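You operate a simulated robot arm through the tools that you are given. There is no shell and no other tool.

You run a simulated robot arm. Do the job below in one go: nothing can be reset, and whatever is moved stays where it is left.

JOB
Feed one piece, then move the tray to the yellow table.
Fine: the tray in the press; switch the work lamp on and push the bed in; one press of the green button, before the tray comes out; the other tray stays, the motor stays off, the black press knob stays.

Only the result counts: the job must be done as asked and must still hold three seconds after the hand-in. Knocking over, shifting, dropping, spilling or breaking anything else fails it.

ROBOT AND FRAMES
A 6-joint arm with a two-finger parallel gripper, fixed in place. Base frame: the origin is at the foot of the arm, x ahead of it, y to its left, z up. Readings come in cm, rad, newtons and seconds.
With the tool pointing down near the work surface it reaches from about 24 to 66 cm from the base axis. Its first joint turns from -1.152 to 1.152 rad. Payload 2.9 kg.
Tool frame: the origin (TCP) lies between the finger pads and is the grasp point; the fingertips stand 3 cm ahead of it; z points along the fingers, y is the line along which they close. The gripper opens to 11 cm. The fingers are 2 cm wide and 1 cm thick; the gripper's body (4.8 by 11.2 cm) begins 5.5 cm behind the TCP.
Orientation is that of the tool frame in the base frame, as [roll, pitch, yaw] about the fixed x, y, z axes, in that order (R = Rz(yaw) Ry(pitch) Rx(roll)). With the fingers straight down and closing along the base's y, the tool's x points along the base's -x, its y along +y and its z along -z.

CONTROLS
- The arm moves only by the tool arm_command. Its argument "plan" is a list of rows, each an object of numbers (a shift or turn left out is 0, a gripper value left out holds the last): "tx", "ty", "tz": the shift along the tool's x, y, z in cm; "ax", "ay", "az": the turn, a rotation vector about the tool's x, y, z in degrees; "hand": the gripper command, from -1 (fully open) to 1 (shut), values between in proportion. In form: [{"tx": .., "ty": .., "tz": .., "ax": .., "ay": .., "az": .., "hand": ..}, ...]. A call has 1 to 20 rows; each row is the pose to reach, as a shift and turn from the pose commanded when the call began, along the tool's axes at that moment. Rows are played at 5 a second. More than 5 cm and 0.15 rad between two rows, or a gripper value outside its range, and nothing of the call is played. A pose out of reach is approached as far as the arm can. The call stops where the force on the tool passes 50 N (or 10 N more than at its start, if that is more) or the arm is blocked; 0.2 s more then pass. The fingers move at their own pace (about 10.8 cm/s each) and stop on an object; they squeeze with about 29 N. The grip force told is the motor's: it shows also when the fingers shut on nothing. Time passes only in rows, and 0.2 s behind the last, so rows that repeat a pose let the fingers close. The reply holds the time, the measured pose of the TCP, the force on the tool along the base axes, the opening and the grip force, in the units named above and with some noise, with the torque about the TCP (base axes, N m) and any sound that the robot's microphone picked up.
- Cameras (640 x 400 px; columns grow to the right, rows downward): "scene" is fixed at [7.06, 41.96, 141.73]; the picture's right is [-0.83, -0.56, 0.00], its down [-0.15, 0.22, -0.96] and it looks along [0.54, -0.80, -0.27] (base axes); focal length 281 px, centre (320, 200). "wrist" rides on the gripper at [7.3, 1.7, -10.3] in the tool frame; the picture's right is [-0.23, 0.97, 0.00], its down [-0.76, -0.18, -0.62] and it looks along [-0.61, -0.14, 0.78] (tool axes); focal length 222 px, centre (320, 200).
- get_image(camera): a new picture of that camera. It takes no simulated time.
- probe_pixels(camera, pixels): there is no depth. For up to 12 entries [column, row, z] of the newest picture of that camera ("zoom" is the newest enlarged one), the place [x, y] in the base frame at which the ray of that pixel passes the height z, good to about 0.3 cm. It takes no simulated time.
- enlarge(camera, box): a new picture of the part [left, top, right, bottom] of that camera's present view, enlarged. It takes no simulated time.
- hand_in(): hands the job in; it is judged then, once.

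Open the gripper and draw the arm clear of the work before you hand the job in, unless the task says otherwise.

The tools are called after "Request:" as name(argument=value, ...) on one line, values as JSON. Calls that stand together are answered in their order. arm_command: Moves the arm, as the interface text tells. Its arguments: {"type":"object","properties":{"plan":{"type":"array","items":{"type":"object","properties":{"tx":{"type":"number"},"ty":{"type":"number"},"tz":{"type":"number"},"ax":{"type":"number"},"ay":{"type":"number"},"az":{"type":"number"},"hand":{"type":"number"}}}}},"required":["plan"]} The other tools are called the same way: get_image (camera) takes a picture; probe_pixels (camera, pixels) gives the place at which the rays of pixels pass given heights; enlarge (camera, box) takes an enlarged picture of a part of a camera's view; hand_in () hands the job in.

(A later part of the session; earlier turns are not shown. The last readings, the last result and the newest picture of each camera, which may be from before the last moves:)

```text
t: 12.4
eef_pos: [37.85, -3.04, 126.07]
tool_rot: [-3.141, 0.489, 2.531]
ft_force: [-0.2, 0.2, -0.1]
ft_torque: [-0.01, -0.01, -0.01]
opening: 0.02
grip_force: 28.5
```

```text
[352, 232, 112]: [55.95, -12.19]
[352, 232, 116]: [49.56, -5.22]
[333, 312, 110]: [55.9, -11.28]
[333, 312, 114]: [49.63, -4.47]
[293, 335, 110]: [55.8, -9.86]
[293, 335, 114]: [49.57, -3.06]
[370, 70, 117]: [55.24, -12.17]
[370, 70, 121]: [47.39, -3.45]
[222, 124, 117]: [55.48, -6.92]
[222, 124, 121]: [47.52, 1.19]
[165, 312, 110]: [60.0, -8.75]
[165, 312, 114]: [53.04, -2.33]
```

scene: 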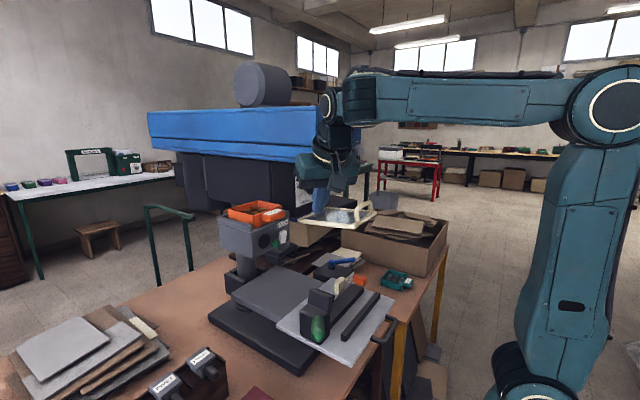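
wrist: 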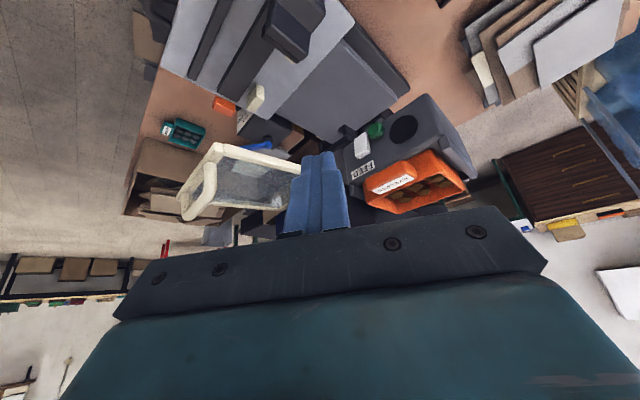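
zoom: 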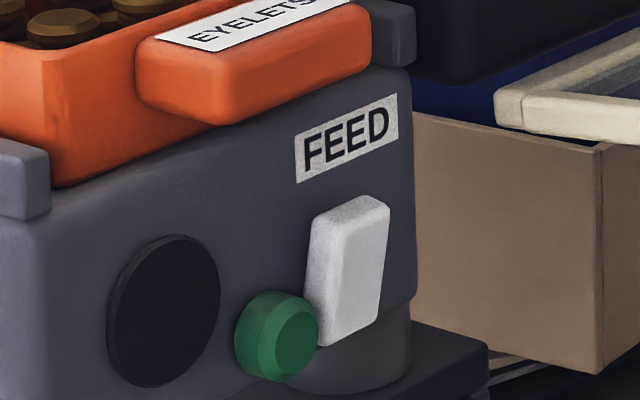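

Refined: rocker top half ≈ (52.05,-8.0,114.4), button front ≈ (51.2,-4.7,113.0), face x≈53.3. I move to about 2.3 cm in front of the rocker's protruding top half.

Request:
arm_command(plan=[{"tx": -1.15, "ty": 0.44, "tz": 3.3, "hand": 1}, {"tx": -2.3, "ty": 0.88, "tz": 6.6, "hand": 1}, {"tx": -3.45, "ty": 1.33, "tz": 10.0, "hand": 1}, {"tx": -4.6, "ty": 1.77, "tz": 13.28, "hand": 1}, {"tx": -4.6, "ty": 1.77, "tz": 13.28, "hand": 1}])

Request:
get_image(camera="wrist")

Request:
enlarge(camera="scene", box=[240, 190, 320, 250])

Request:
enlarge(camera="wrist", box=[250, 60, 450, 220])

```text
t: 13.6
eef_pos: [47.43, -7.47, 116.5]
tool_rot: [3.141, 0.488, 2.531]
ft_force: [0.2, -0.3, 0.5]
ft_torque: [-0.02, -0.01, 0.0]
opening: 0.01
grip_force: 29.4
```

```text
taken
```

wrist: 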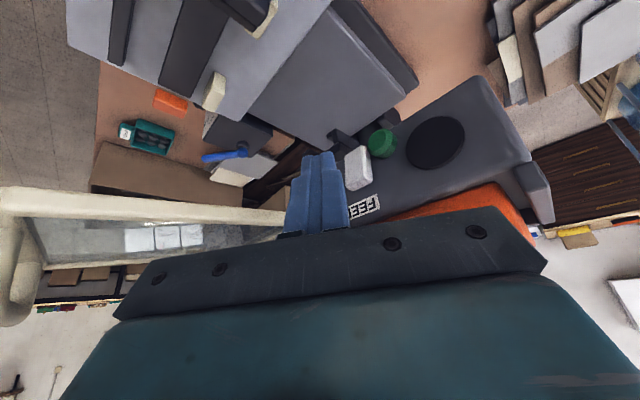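

```text
6.67 times, centred on (280, 220) of scene
```

zoom: 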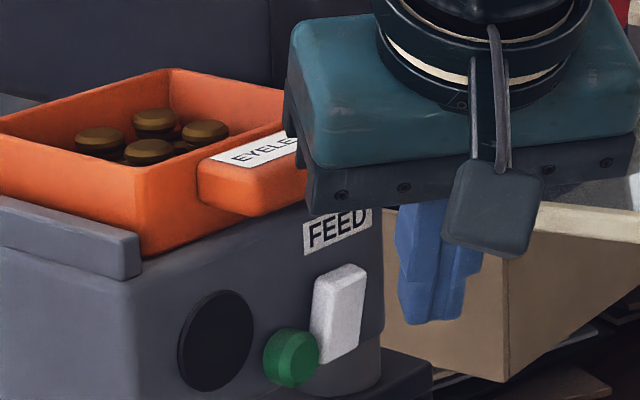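

```text
2.50 times, centred on (350, 140) of wrist
```

zoom: 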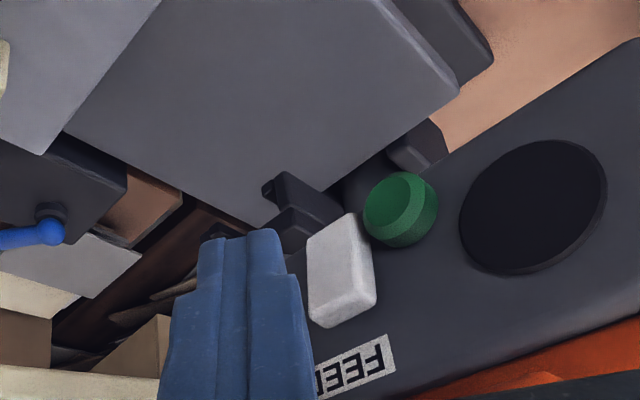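

The gripper bar's left end would reach the tray tab with this yaw, so I back off and change to a 40° forward tilt with only a slight lean, which keeps the bar well behind the tab.

Request:
arm_command(plan=[{"tx": 2.9, "ty": -2.9, "tz": -2.0, "hand": 1}, {"tx": 2.9, "ty": -2.9, "tz": -3.2, "ax": -1.9, "ay": -2.4, "az": -5.7, "hand": 1}, {"tx": 2.9, "ty": -2.9, "tz": -3.2, "ax": -3.8, "ay": -4.9, "az": -11.5, "hand": 1}, {"tx": 2.9, "ty": -2.9, "tz": -3.2, "ax": -5.8, "ay": -7.3, "az": -17.2, "hand": 1}, {"tx": 2.9, "ty": -2.9, "tz": -3.2, "ax": -7.7, "ay": -9.8, "az": -23, "hand": 1}, {"tx": 2.9, "ty": -2.9, "tz": -3.2, "ax": -9.6, "ay": -12.2, "az": -28.7, "hand": 1}, {"tx": 2.9, "ty": -2.9, "tz": -3.2, "ax": -11.5, "ay": -14.7, "az": -34.5, "hand": 1}])

Request:
get_image(camera="wrist")

Request:
get_image(camera="scene")

```text
t: 15.2
eef_pos: [42.2, -7.54, 117.96]
tool_rot: [-2.913, 0.686, -2.995]
ft_force: [0.3, 0.3, -0.5]
ft_torque: [0.03, 0.01, -0.03]
opening: 0.02
grip_force: 29.2
```

```text
taken
```

wrist: 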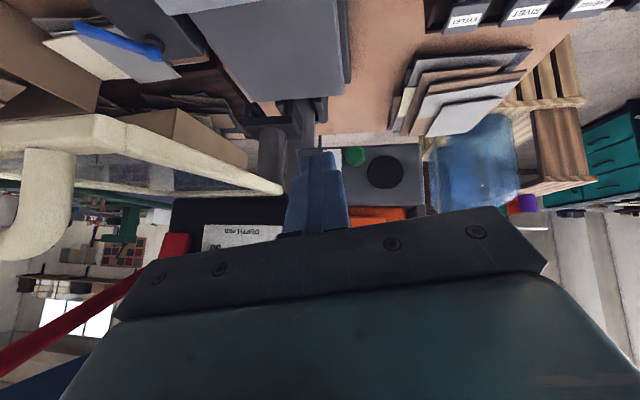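

```text
taken
```

scene: 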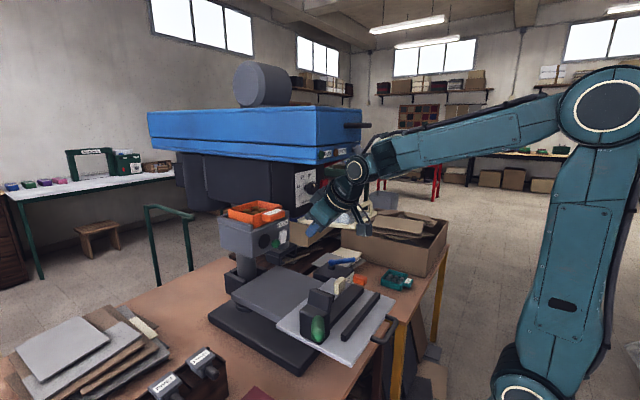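

Orientation reached without trouble. I zoom both views around the fingertips and feeder before advancing.

Request:
enlarge(camera="wrist", box=[260, 110, 440, 240])

Request:
enlarge(camera="scene", box=[240, 160, 400, 260])

```text
3.08 times, centred on (350, 175) of wrist
```

zoom: 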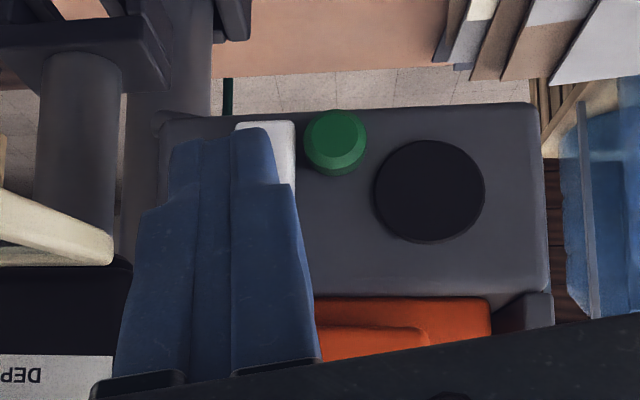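

```text
4.00 times, centred on (320, 210) of scene
```

zoom: 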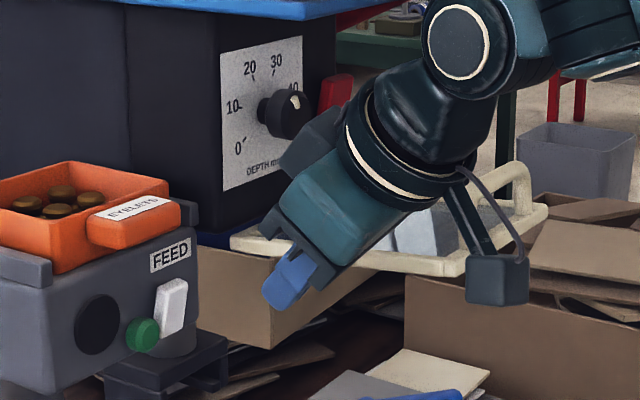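

The tips sit in line with the white rocker, slightly covering it. I advance to about 2 cm short of the rocker face.

Request:
arm_command(plan=[{"tx": -1.4, "ty": 0.24, "tz": 2.4, "hand": 1}, {"tx": -2.83, "ty": 0.48, "tz": 4.87, "hand": 1}, {"tx": -2.83, "ty": 0.48, "tz": 4.87, "hand": 1}])

Request:
enlarge(camera="wrist", box=[260, 100, 440, 230])

Request:
enlarge(camera="scene", box=[250, 190, 330, 250])

```text
t: 16.0
eef_pos: [47.55, -7.23, 115.96]
tool_rot: [-2.914, 0.687, -2.995]
ft_force: [-0.7, -0.1, -1.0]
ft_torque: [-0.02, 0.01, -0.01]
opening: 0.0
grip_force: 29.3
```

```text
3.08 times, centred on (350, 165) of wrist
```

zoom: 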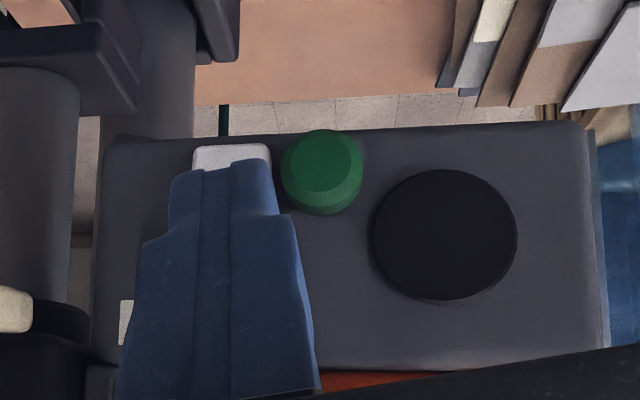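

```text
6.67 times, centred on (290, 220) of scene
```

zoom: 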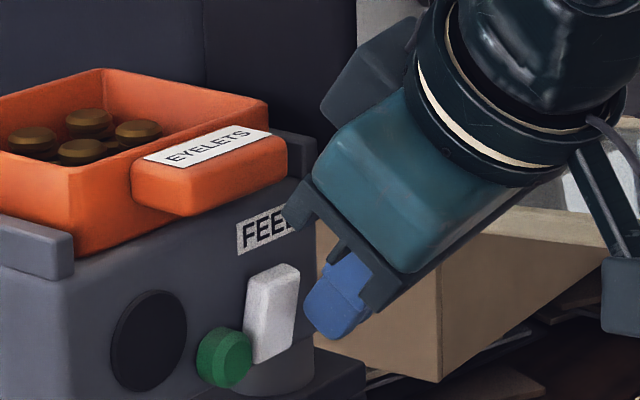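

Tips are centred on the rocker (col ~225 vs 231) with the leading edge at about z=114.3, the rocker's upper half. I push slowly in +x by 2 cm.

Request:
arm_command(plan=[{"tx": -0.38, "tz": 0.32, "hand": 1}, {"tx": -0.77, "tz": 0.64, "hand": 1}, {"tx": -1.07, "tz": 0.9, "hand": 1}, {"tx": -1.3, "tz": 1.09, "hand": 1}, {"tx": -1.53, "tz": 1.29, "hand": 1}, {"tx": -1.53, "tz": 1.29, "hand": 1}])

Request:
enlarge(camera="scene", box=[250, 190, 330, 250])

Request:
enlarge(camera="wrist", box=[260, 100, 440, 230])

```text
t: 17.4
eef_pos: [49.57, -7.34, 116.05]
tool_rot: [-2.914, 0.686, -2.995]
ft_force: [-1.5, 0.5, 0.4]
ft_torque: [0.05, 0.02, 0.0]
opening: 0.02
grip_force: 28.6
```

```text
6.67 times, centred on (290, 220) of scene
```

zoom: 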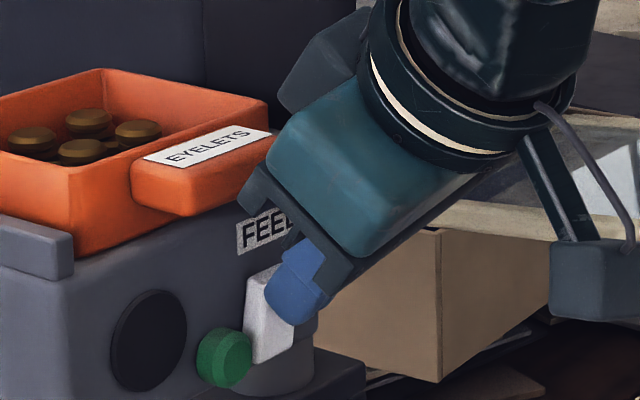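

```text
3.08 times, centred on (350, 165) of wrist
```

zoom: 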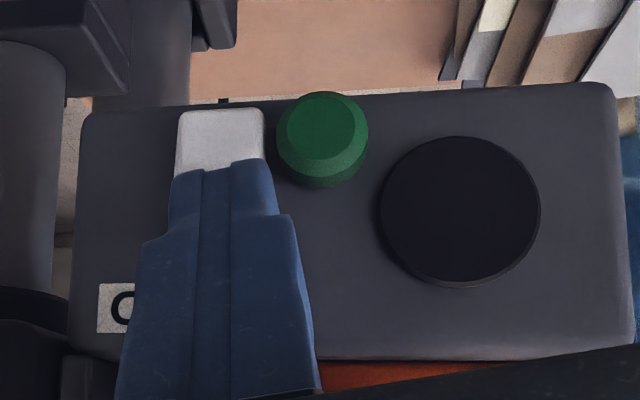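

A faint -1.5 N in x suggests contact is just starting. I push on another 0.6 cm in small steps.

Request:
arm_command(plan=[{"tx": -0.115, "tz": 0.096, "hand": 1}, {"tx": -0.23, "tz": 0.19, "hand": 1}, {"tx": -0.345, "tz": 0.29, "hand": 1}, {"tx": -0.46, "tz": 0.386, "hand": 1}])

Request:
enlarge(camera="scene", box=[250, 190, 330, 250])

```text
t: 18.4
eef_pos: [50.01, -7.27, 115.99]
tool_rot: [-2.915, 0.684, -2.997]
ft_force: [-6.4, 0.3, 1.7]
ft_torque: [-0.03, 0.07, 0.01]
opening: 0.0
grip_force: 29.1
heard: click
```

```text
6.67 times, centred on (290, 220) of scene
```

zoom: 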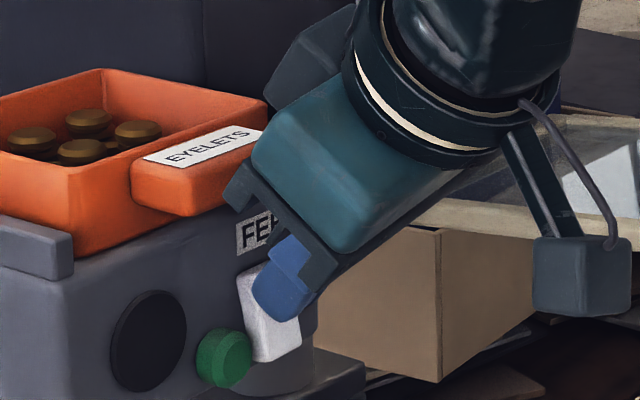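

A click was heard and the rocker now leans the other way. I back off 4 cm in -x and look for the lamp.

Request:
arm_command(plan=[{"tx": 0.77, "tz": -0.64, "hand": 1}, {"tx": 1.9, "tz": -1.6, "hand": 1}, {"tx": 3.45, "tz": -2.9, "hand": 1}, {"tx": 3.45, "tz": -2.9, "hand": 1}])

Request:
get_image(camera="scene")

Request:
get_image(camera="wrist")

Request:
enlarge(camera="scene", box=[200, 130, 400, 270])

```text
t: 19.4
eef_pos: [45.67, -7.29, 116.16]
tool_rot: [-2.914, 0.685, -2.998]
ft_force: [0.6, -0.3, -0.1]
ft_torque: [-0.03, -0.02, -0.02]
opening: 0.0
grip_force: 28.8
```

```text
taken
```

scene: 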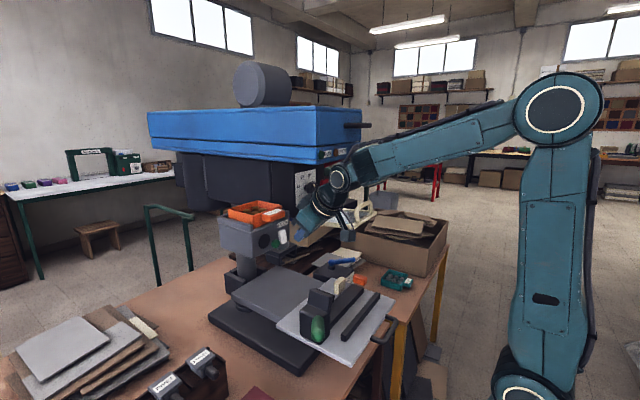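

```text
taken
```

wrist: 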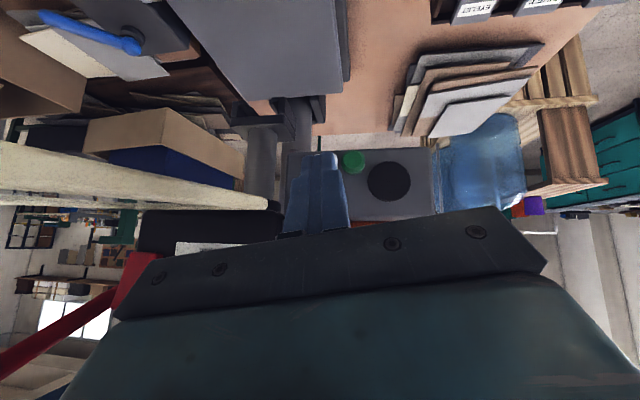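

```text
2.86 times, centred on (300, 200) of scene
```

zoom: 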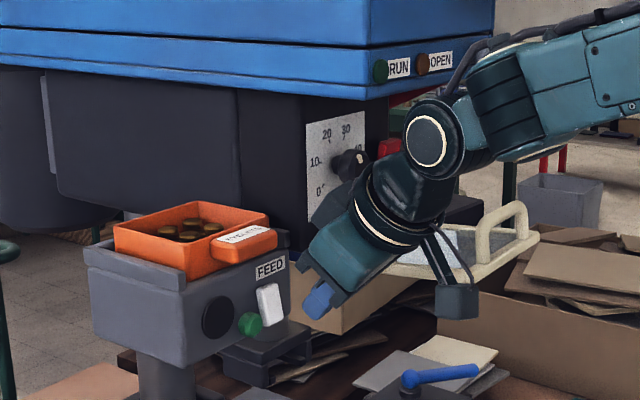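

The rocker flipped; I need to see whether a lamp is lit. The green button seems brighter, so I zoom closely and compare.

Request:
enlarge(camera="scene", box=[250, 190, 330, 250])

Request:
enlarge(camera="wrist", box=[260, 100, 440, 230])

Request:
enlarge(camera="scene", box=[300, 130, 380, 180])

Request:
enlarge(camera="scene", box=[200, 240, 400, 385])

```text
6.67 times, centred on (290, 220) of scene
```

zoom: 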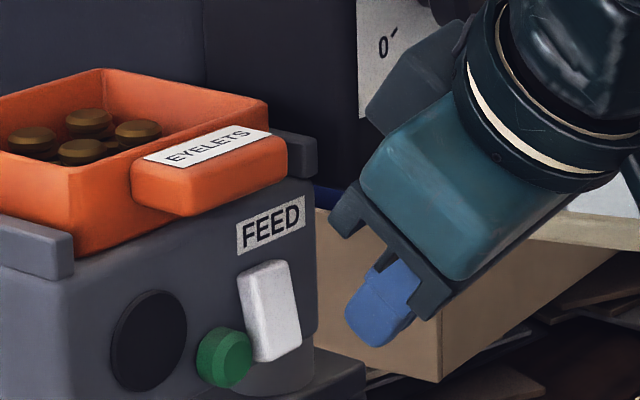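

```text
3.08 times, centred on (350, 165) of wrist
```

zoom: 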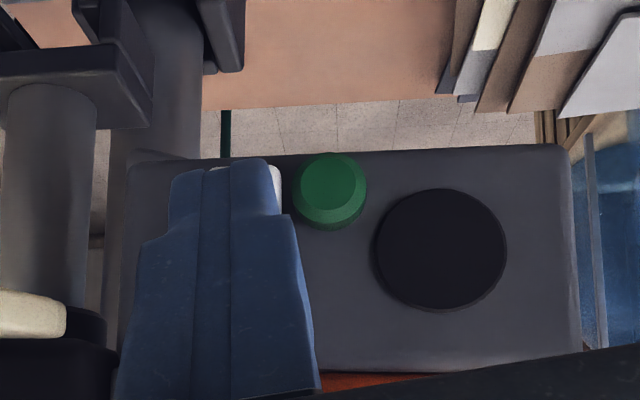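

```text
8.00 times, centred on (340, 155) of scene
```

zoom: 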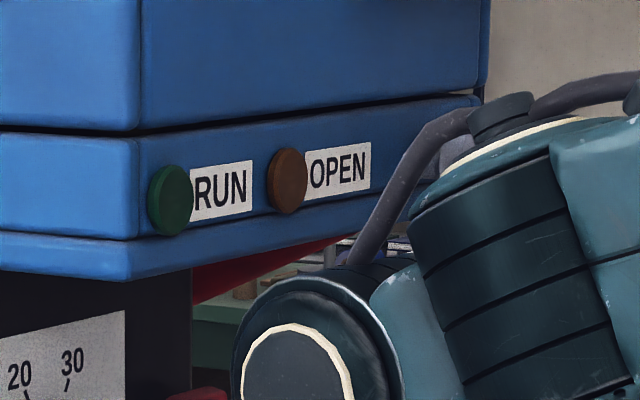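

```text
2.76 times, centred on (300, 312) of scene
```

zoom: 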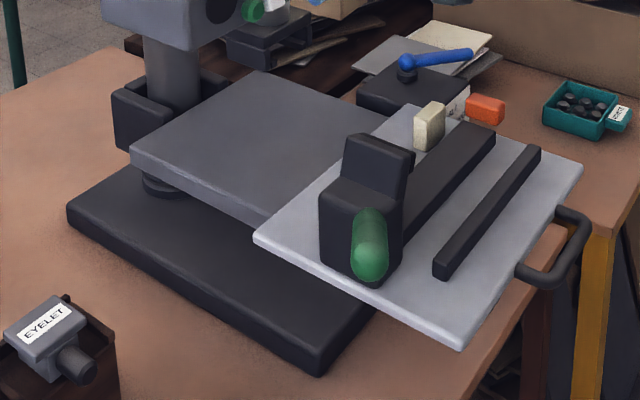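

No obvious lamp glow on the bench; I inspect other parts of the scene for a lamp that may now be lit, such as the head's underside and left part.

Request:
enlarge(camera="scene", box=[140, 140, 260, 230])

Request:
enlarge(camera="scene", box=[210, 220, 330, 300])

Request:
enlarge(camera="wrist", box=[160, 60, 330, 240])

Request:
enlarge(camera="wrist", box=[0, 180, 300, 380])

```text
4.44 times, centred on (200, 185) of scene
```

zoom: 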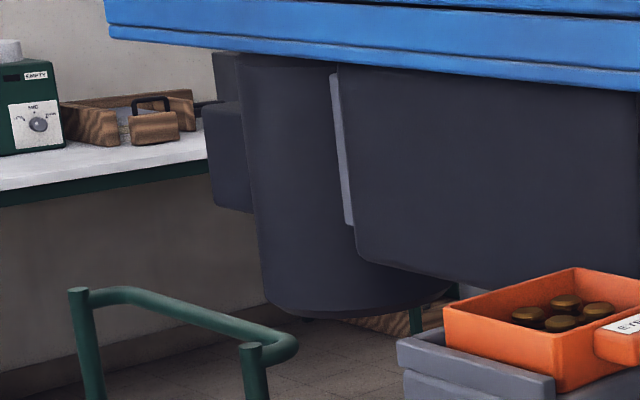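

```text
5.00 times, centred on (270, 260) of scene
```

zoom: 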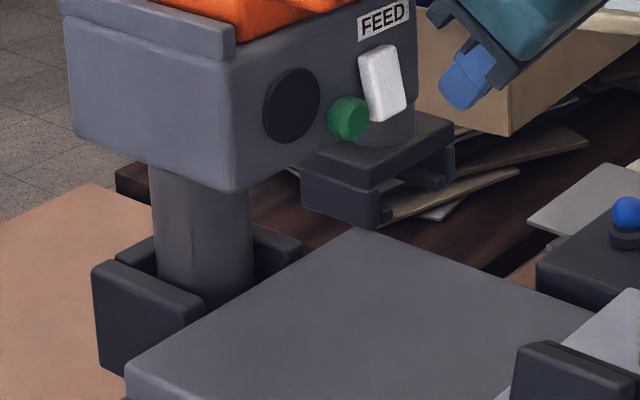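

```text
2.22 times, centred on (245, 150) of wrist
```

zoom: 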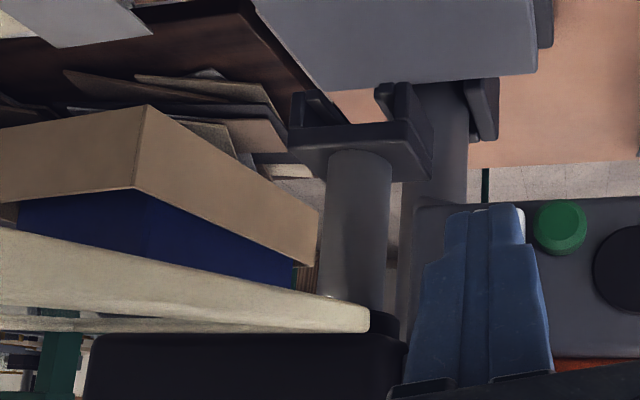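

```text
2.00 times, centred on (150, 280) of wrist
```

zoom: 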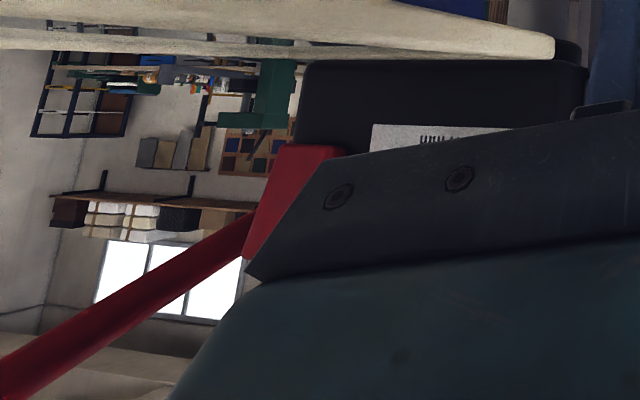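

I repeat the identical scene crop that I took before toggling, to compare colours directly.

Request:
enlarge(camera="scene", box=[210, 200, 310, 262])

Request:
enlarge(camera="scene", box=[200, 260, 400, 385])

```text
6.40 times, centred on (260, 231) of scene
```

zoom: 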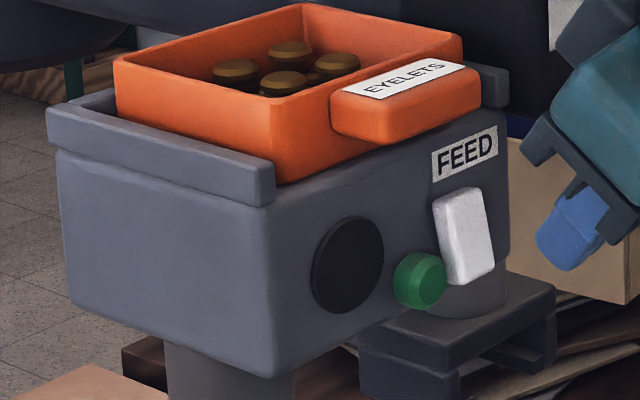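

```text
3.20 times, centred on (300, 322) of scene
```

zoom: 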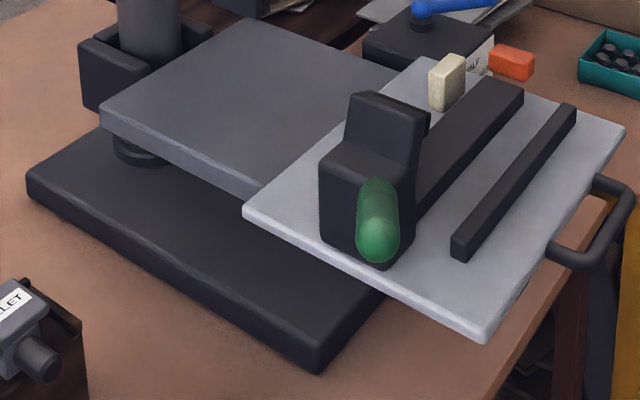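

No change is evident in these crops, so I'll look at the head's underside from the left front by tilting the tool nearly horizontal, to see whether a lamp there is lit.

Request:
arm_command(plan=[{"tx": 3.06, "ty": 0, "tz": -2.57, "hand": 1}, {"tx": 3.62, "ty": 2.1, "tz": -1.84, "ax": 4.5, "ay": -4.8, "az": 3.7, "hand": 1}, {"tx": 4.19, "ty": 4.2, "tz": -1.1, "ax": 9, "ay": -9.6, "az": 7.4, "hand": 1}, {"tx": 4.75, "ty": 6.3, "tz": -0.37, "ax": 13.6, "ay": -14.5, "az": 11.1, "hand": 1}, {"tx": 5.31, "ty": 8.4, "tz": 0.37, "ax": 18.1, "ay": -19.3, "az": 14.8, "hand": 1}, {"tx": 5.87, "ty": 10.5, "tz": 1.1, "ax": 22.6, "ay": -24.1, "az": 18.6, "hand": 1}, {"tx": 6.43, "ty": 12.6, "tz": 1.84, "ax": 27.1, "ay": -28.9, "az": 22.3, "hand": 1}, {"tx": 7, "ty": 14.7, "tz": 2.57, "ax": 31.7, "ay": -33.8, "az": 26, "hand": 1}, {"tx": 7.56, "ty": 16.84, "tz": 3.31, "ax": 36.2, "ay": -38.6, "az": 29.7, "hand": 1}])

Request:
get_image(camera="wrist")

Request:
get_image(camera="scene")

```text
t: 21.4
eef_pos: [42.73, 7.12, 105.55]
tool_rot: [3.129, 1.457, 2.353]
ft_force: [0.7, 0.2, -0.7]
ft_torque: [0.01, 0.0, 0.0]
opening: 0.0
grip_force: 28.3
out of reach, approached as far as the arm can: row 9
```

```text
taken
```

wrist: 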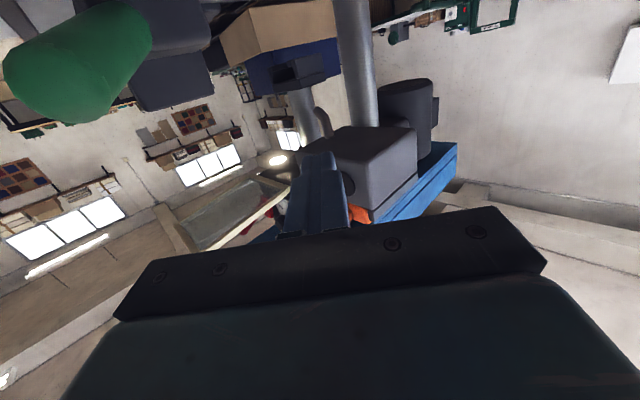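

```text
taken
```

scene: 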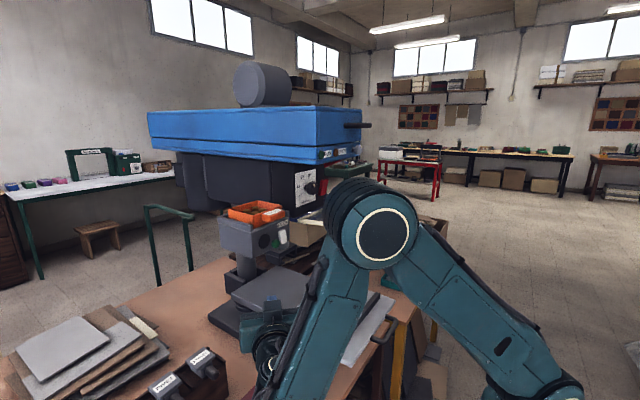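

There is a bright disc under the head at (278,159) in the wrist picture. I zoom in on it.

Request:
enlarge(camera="wrist", box=[230, 100, 380, 220])

Request:
enlarge(camera="wrist", box=[250, 130, 310, 190])

Request:
enlarge(camera="scene", box=[190, 250, 410, 400])

```text
3.33 times, centred on (305, 160) of wrist
```

zoom: 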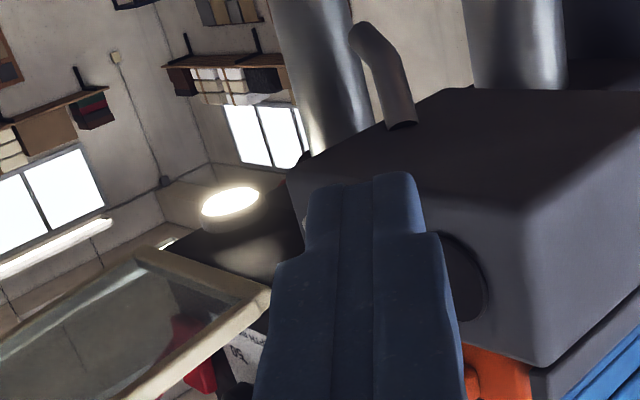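

```text
6.67 times, centred on (280, 160) of wrist
```

zoom: 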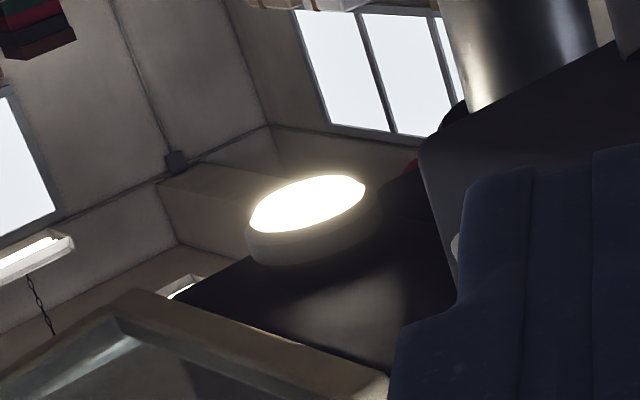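

```text
2.67 times, centred on (300, 325) of scene
```

zoom: 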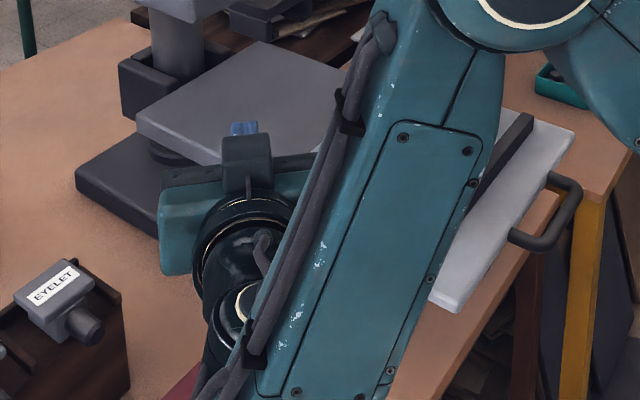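

The work lamp under the head is lit, so the white rocker was right. I retract up and back to a 30° tilt pose, ready to go for the bed handle.

Request:
arm_command(plan=[{"tx": -1.5, "ty": -0.5, "tz": -1.5, "hand": 1}, {"tx": -2.5, "ty": -1.6, "tz": -1.8, "ax": -4.4, "ay": 5.6, "az": -2.9, "hand": 1}, {"tx": -3.5, "ty": -2.7, "tz": -2.1, "ax": -8.7, "ay": 11.2, "az": -5.7, "hand": 1}, {"tx": -4.5, "ty": -3.8, "tz": -2.4, "ax": -13.1, "ay": 16.9, "az": -8.6, "hand": 1}, {"tx": -5.5, "ty": -4.9, "tz": -2.7, "ax": -17.4, "ay": 22.5, "az": -11.4, "hand": 1}, {"tx": -6.4, "ty": -6, "tz": -3, "ax": -21.8, "ay": 28.1, "az": -14.3, "hand": 1}, {"tx": -7.3, "ty": -7.1, "tz": -3.3, "ax": -26.1, "ay": 33.7, "az": -17.1, "hand": 1}, {"tx": -8.2, "ty": -8.2, "tz": -3.7, "ax": -30.5, "ay": 39.4, "az": -20, "hand": 1}, {"tx": -9.1, "ty": -9.3, "tz": -4.1, "ax": -34.8, "ay": 45, "az": -22.8, "hand": 1}, {"tx": -10, "ty": -10.5, "tz": -4.4, "ax": -39.2, "ay": 50.6, "az": -25.7, "hand": 1}])

Request:
get_image(camera="wrist")

Request:
get_image(camera="scene")

```text
t: 23.6
eef_pos: [32.79, 2.0, 115.95]
tool_rot: [-3.12, 0.542, -3.121]
ft_force: [0.6, -0.4, 0.1]
ft_torque: [0.02, 0.0, 0.03]
opening: 0.0
grip_force: 28.7
out of reach, approached as far as the arm can: row 1
```

```text
taken
```

wrist: 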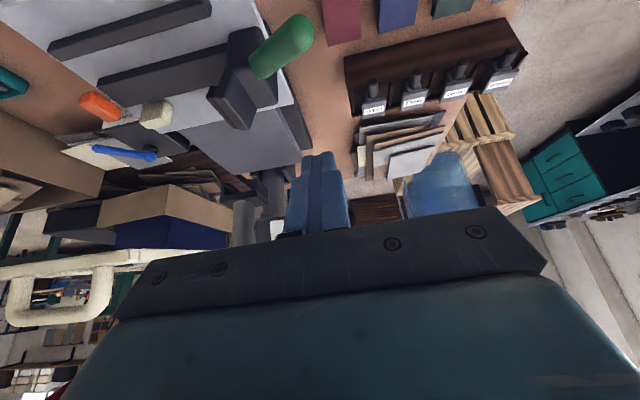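

```text
taken
```

scene: 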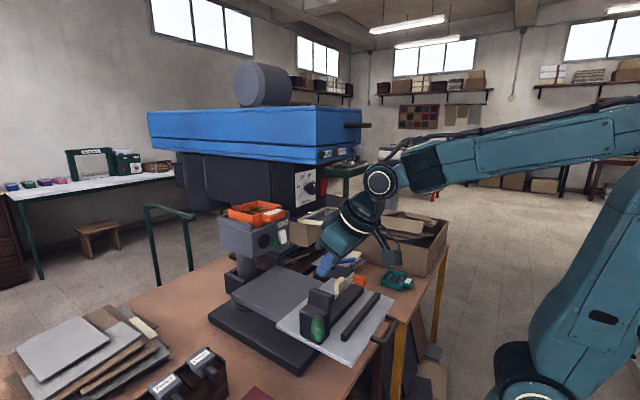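

I'm at (32.8,2,116). I swing back and right in front of the bench with the tool straight down to look at the bed handle.

Request:
arm_command(plan=[{"tx": 2.57, "ty": -1, "tz": -1.55, "ay": 5, "hand": 1}, {"tx": 5.66, "ty": -3, "tz": -2.23, "ay": 10, "hand": 1}, {"tx": 8.31, "ty": -6, "tz": -2.66, "ay": 15, "hand": 1}, {"tx": 11.06, "ty": -10, "tz": -1.98, "ay": 20, "hand": 1}, {"tx": 12.35, "ty": -14, "tz": -0.42, "ay": 25, "hand": 1}, {"tx": 13.63, "ty": -17.5, "tz": 1.72, "ay": 29, "hand": 1}, {"tx": 14.92, "ty": -20, "tz": 3.87, "ay": 31, "hand": 1}])

Request:
get_image(camera="wrist")

Request:
get_image(camera="scene")

```text
t: 25.2
eef_pos: [21.93, -18.14, 105.3]
tool_rot: [-3.119, 0.0, -3.136]
ft_force: [0.3, -0.3, -0.6]
ft_torque: [0.02, -0.01, 0.0]
opening: 0.0
grip_force: 28.5
```

```text
taken
```

wrist: 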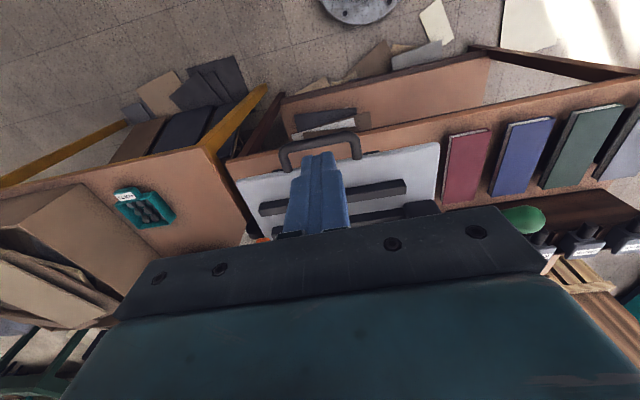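

```text
taken
```

scene: 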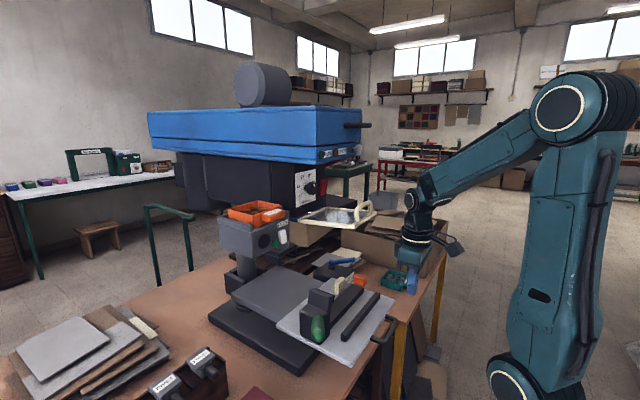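

The handle is at about (320,145) with the bed front edge around row 165. I probe handle and plate edge at a few heights from both cameras.

Request:
enlarge(camera="wrist", box=[220, 110, 460, 240])

Request:
probe_pixels(camera="wrist", pixels=[[283, 150, 88], [283, 150, 92], [357, 137, 88], [357, 137, 92], [238, 180, 88], [238, 180, 92], [438, 143, 88], [438, 143, 92]])

Request:
probe_pixels(camera="scene", pixels=[[351, 364, 88], [351, 364, 92], [395, 301, 88], [395, 301, 92], [390, 334, 88], [390, 334, 92], [372, 340, 88], [372, 340, 92]])

Request:
enlarge(camera="scene", box=[330, 270, 430, 370])

```text
2.67 times, centred on (340, 175) of wrist
```

zoom: 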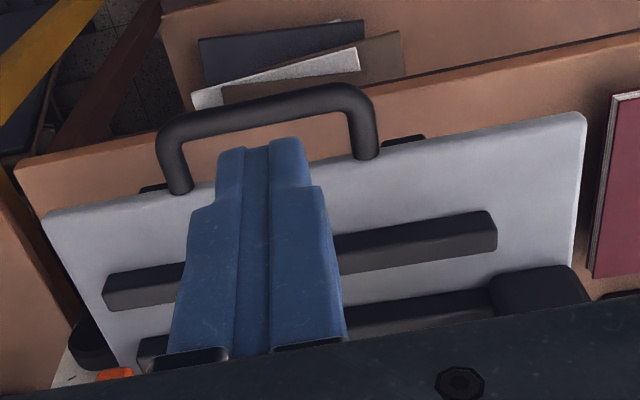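

```text
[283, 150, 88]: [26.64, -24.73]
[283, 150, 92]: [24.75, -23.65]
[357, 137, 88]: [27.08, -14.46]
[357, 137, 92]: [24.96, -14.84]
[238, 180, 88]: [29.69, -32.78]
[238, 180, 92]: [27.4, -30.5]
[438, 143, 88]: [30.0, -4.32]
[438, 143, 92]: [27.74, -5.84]
```

```text
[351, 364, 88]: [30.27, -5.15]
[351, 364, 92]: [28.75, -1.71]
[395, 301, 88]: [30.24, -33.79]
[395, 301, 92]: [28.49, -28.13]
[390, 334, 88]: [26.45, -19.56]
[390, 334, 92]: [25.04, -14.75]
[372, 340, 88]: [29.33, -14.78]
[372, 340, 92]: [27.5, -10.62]
```

```text
4.00 times, centred on (380, 320) of scene
```

zoom: 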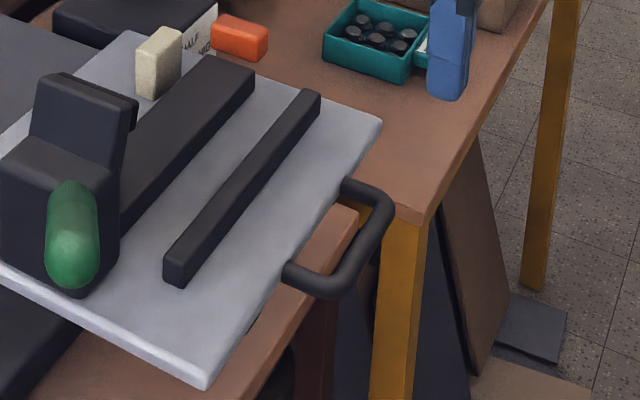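

The plate is at z≈88.3 with front edge x≈30; the handle's outer bar is at x≈26.5, y -24.5…-14.5, z≈88. I lower the closed fingers in front of the handle at y=-19.5.

Request:
arm_command(plan=[{"ty": -0.7, "tz": 4, "hand": 1}, {"ty": -1.36, "tz": 8, "hand": 1}, {"ty": -1.36, "tz": 12, "hand": 1}, {"ty": -1.36, "tz": 15.8, "hand": 1}, {"ty": -1.36, "tz": 15.8, "hand": 1}])

Request:
get_image(camera="wrist")

Request:
enlarge(camera="scene", box=[320, 230, 460, 370])

```text
t: 26.4
eef_pos: [21.84, -19.78, 89.66]
tool_rot: [-3.123, -0.001, -3.138]
ft_force: [-1.0, 0.2, 0.7]
ft_torque: [-0.02, 0.0, 0.01]
opening: 0.0
grip_force: 29.0
```

```text
taken
```

wrist: 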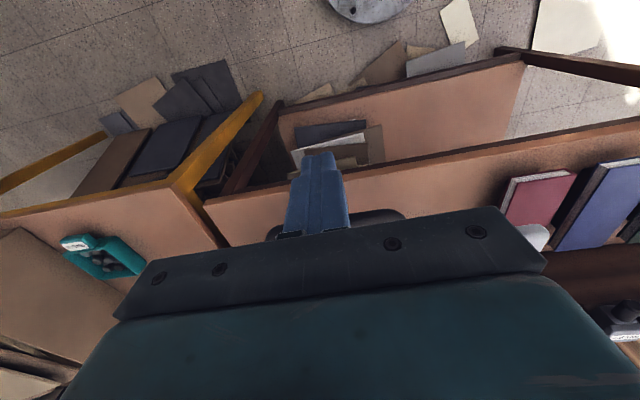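

```text
2.86 times, centred on (390, 300) of scene
```

zoom: 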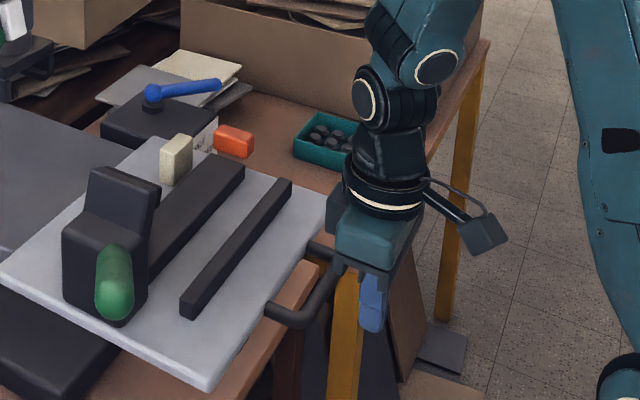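

The fingers are just on the robot side of the handle bar. I push forward in +x, tilting gradually so the wrist stays behind the guard, and watch the force.

Request:
arm_command(plan=[{"tx": -1.5, "ay": -4, "hand": 1}, {"tx": -2.5, "ay": -8, "hand": 1}, {"tx": -3.2, "ay": -12, "hand": 1}, {"tx": -3.9, "ay": -16, "hand": 1}, {"tx": -4.6, "ay": -20, "hand": 1}])

Request:
get_image(camera="scene")

Request:
enlarge(camera="scene", box=[200, 230, 420, 385])

```text
t: 27.6
eef_pos: [26.6, -19.73, 89.62]
tool_rot: [-3.119, 0.35, -3.13]
ft_force: [-2.2, 0.2, -1.2]
ft_torque: [0.03, 0.1, 0.03]
opening: 0.0
grip_force: 28.9
```

```text
taken
```

scene: 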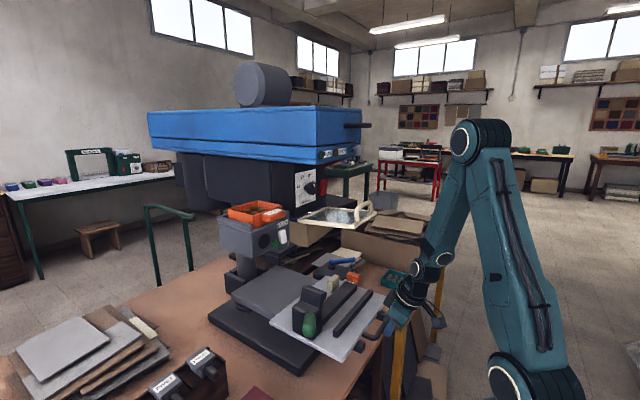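

```text
2.58 times, centred on (310, 308) of scene
```

zoom: 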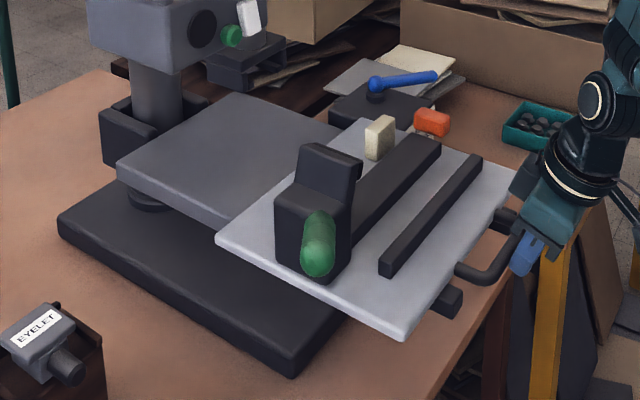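

The bed slides easily (about 2 N). I keep pushing 4 cm more while tilting to 35°.

Request:
arm_command(plan=[{"tx": -0.75, "tz": 0.27, "ay": -3, "hand": 1}, {"tx": -1.5, "tz": 0.55, "ay": -6, "hand": 1}, {"tx": -2.26, "tz": 0.82, "ay": -9, "hand": 1}, {"tx": -3.0, "tz": 1.09, "ay": -12, "hand": 1}, {"tx": -3.76, "tz": 1.37, "ay": -15, "hand": 1}])

Request:
enlarge(camera="scene", box=[200, 190, 420, 385])

```text
t: 28.8
eef_pos: [30.64, -19.78, 89.54]
tool_rot: [-3.118, 0.613, -3.122]
ft_force: [-1.5, -0.5, -1.8]
ft_torque: [0.02, 0.09, 0.01]
opening: 0.0
grip_force: 29.3
```

```text
2.05 times, centred on (310, 288) of scene
```

zoom: 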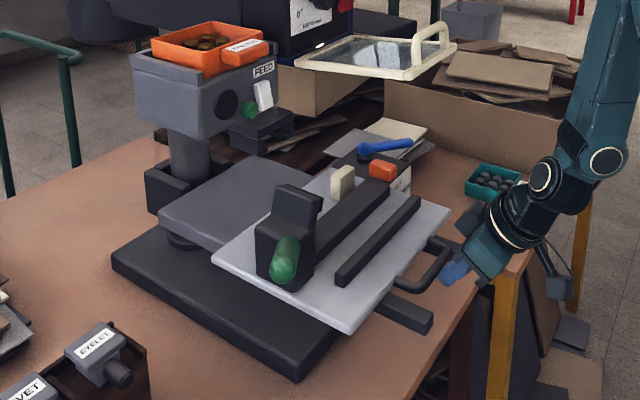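

Going well (force about 2 N). I push another 5 cm in smaller steps.

Request:
arm_command(plan=[{"tx": -0.82, "tz": 0.57, "ay": -1, "hand": 1}, {"tx": -1.64, "tz": 1.15, "ay": -2, "hand": 1}, {"tx": -2.46, "tz": 1.72, "ay": -3, "hand": 1}, {"tx": -3.28, "tz": 2.3, "ay": -4, "hand": 1}, {"tx": -4.1, "tz": 2.87, "ay": -5, "hand": 1}])

Request:
enlarge(camera="scene", box=[200, 190, 420, 385])

```text
t: 30.0
eef_pos: [35.64, -19.75, 89.3]
tool_rot: [-3.115, 0.697, -3.121]
ft_force: [-2.2, -0.5, -1.1]
ft_torque: [-0.02, 0.04, -0.05]
opening: 0.0
grip_force: 29.3
```

```text
2.05 times, centred on (310, 288) of scene
```

zoom: 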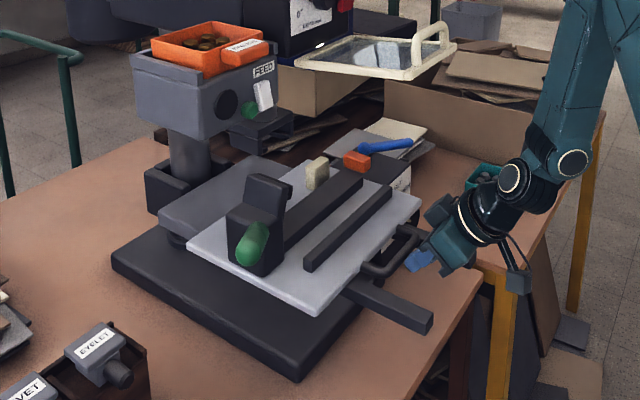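

Still sliding freely. I push 5 cm further in 1 cm steps.

Request:
arm_command(plan=[{"tx": -0.77, "tz": 0.64, "hand": 1}, {"tx": -1.53, "tz": 1.29, "hand": 1}, {"tx": -2.3, "tz": 1.93, "hand": 1}, {"tx": -3.06, "tz": 2.57, "hand": 1}, {"tx": -3.83, "tz": 3.2, "hand": 1}])

Request:
enlarge(camera="scene", box=[200, 190, 420, 385])

```text
t: 31.2
eef_pos: [40.65, -19.67, 89.47]
tool_rot: [-3.115, 0.7, -3.123]
ft_force: [-2.4, 1.1, 0.0]
ft_torque: [0.02, 0.02, -0.02]
opening: 0.01
grip_force: 29.0
```

```text
2.05 times, centred on (310, 288) of scene
```

zoom: 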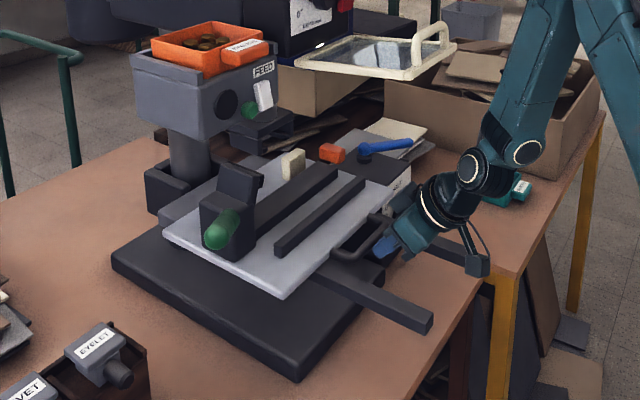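

Continuing toward the stop, another 4 cm in small steps while watching the force.

Request:
arm_command(plan=[{"tx": -0.61, "tz": 0.51, "hand": 1}, {"tx": -1.22, "tz": 1.03, "hand": 1}, {"tx": -1.84, "tz": 1.54, "hand": 1}, {"tx": -2.45, "tz": 2.06, "hand": 1}, {"tx": -3.06, "tz": 2.57, "hand": 1}])

Request:
enlarge(camera="scene", box=[200, 190, 420, 385])

```text
t: 32.4
eef_pos: [44.72, -19.61, 89.58]
tool_rot: [-3.114, 0.7, -3.121]
ft_force: [-0.7, 0.2, 1.0]
ft_torque: [-0.01, 0.01, 0.01]
opening: 0.02
grip_force: 29.5
```

```text
2.05 times, centred on (310, 288) of scene
```

zoom: 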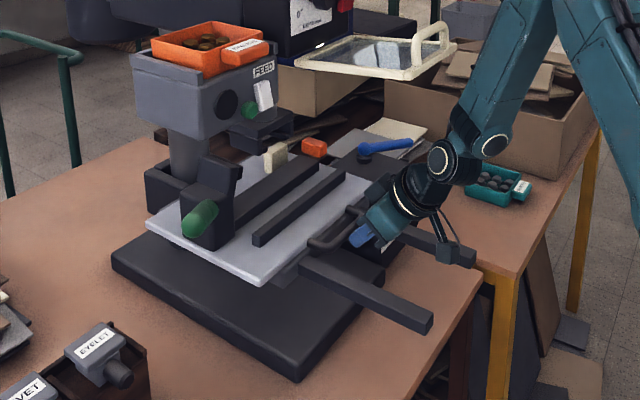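

Still no stop. I continue 3 cm more in 0.5 cm steps.

Request:
arm_command(plan=[{"tx": -0.38, "tz": 0.32, "hand": 1}, {"tx": -0.77, "tz": 0.64, "hand": 1}, {"tx": -1.15, "tz": 0.96, "hand": 1}, {"tx": -1.53, "tz": 1.29, "hand": 1}, {"tx": -1.91, "tz": 1.61, "hand": 1}, {"tx": -2.3, "tz": 1.93, "hand": 1}])

Request:
enlarge(camera="scene", box=[200, 190, 420, 385])

Request:
get_image(camera="wrist")

```text
t: 33.5
eef_pos: [45.84, -19.54, 88.75]
tool_rot: [-3.126, 0.666, -3.131]
ft_force: [-2.0, -1.0, -1.4]
ft_torque: [0.0, 0.07, -0.05]
opening: 0.0
grip_force: 28.5
stopped in row 5: the force on the tool passed its limit at 52 N (the readings are from after the stop); the commanded pose is now the measured one
```

```text
2.05 times, centred on (310, 288) of scene
```

zoom: 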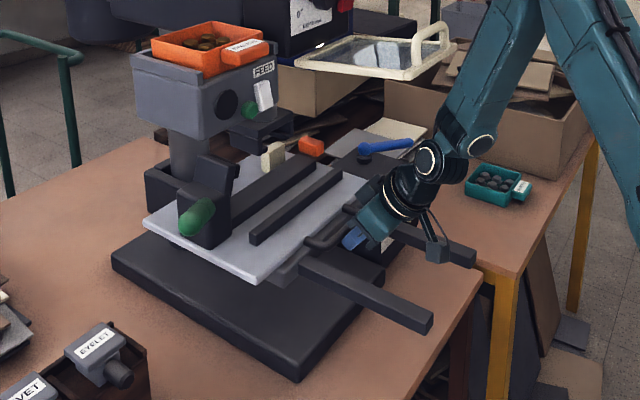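

```text
taken
```

wrist: 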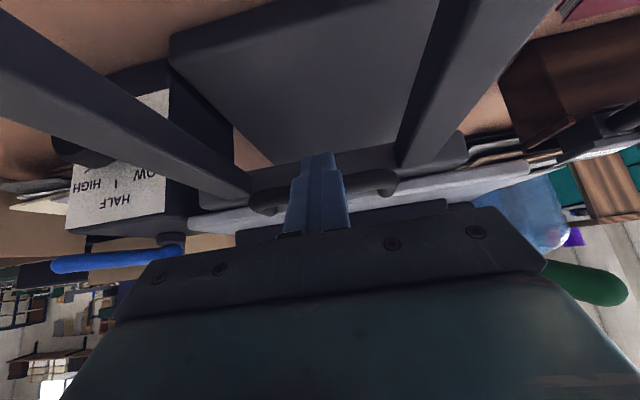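

The push hit its end stop (52 N limit), bed travelled about 20 cm. I back straight out along -x to release it and check.

Request:
arm_command(plan=[{"tx": 1.6, "tz": -1.2, "hand": 1}, {"tx": 4.3, "tz": -3.4, "hand": 1}, {"tx": 7.2, "tz": -6.0, "hand": 1}, {"tx": 9.5, "tz": -9.5, "hand": 1}])

Request:
get_image(camera="scene")

Request:
enlarge(camera="scene", box=[200, 190, 420, 385])

Request:
get_image(camera="wrist")

```text
t: 34.5
eef_pos: [32.66, -19.44, 90.38]
tool_rot: [-3.124, 0.669, -3.129]
ft_force: [0.1, 0.0, 0.3]
ft_torque: [0.01, 0.0, -0.02]
opening: 0.01
grip_force: 29.0
```

```text
taken
```

scene: 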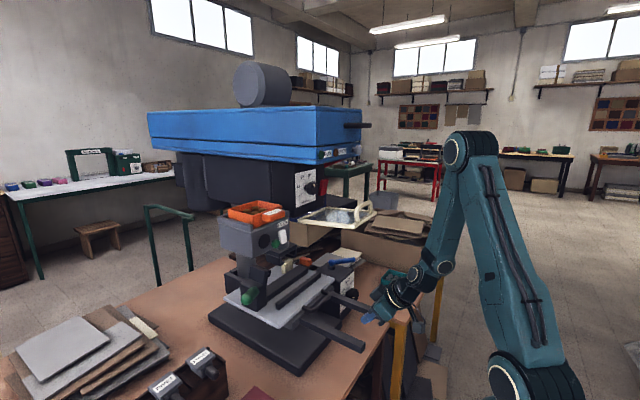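

```text
2.05 times, centred on (310, 288) of scene
```

zoom: 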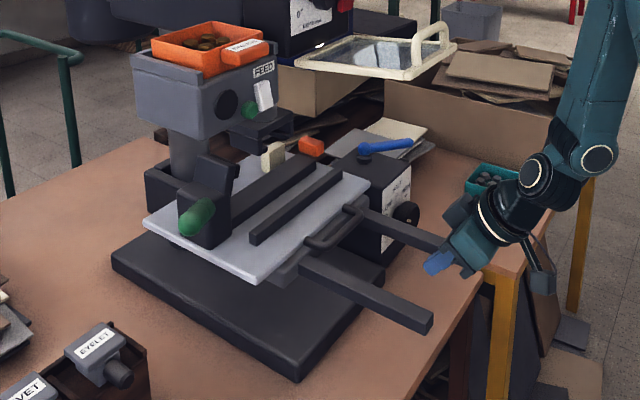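

```text
taken
```

wrist: 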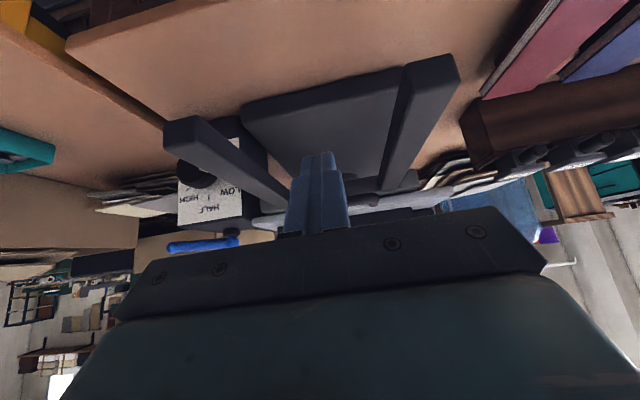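

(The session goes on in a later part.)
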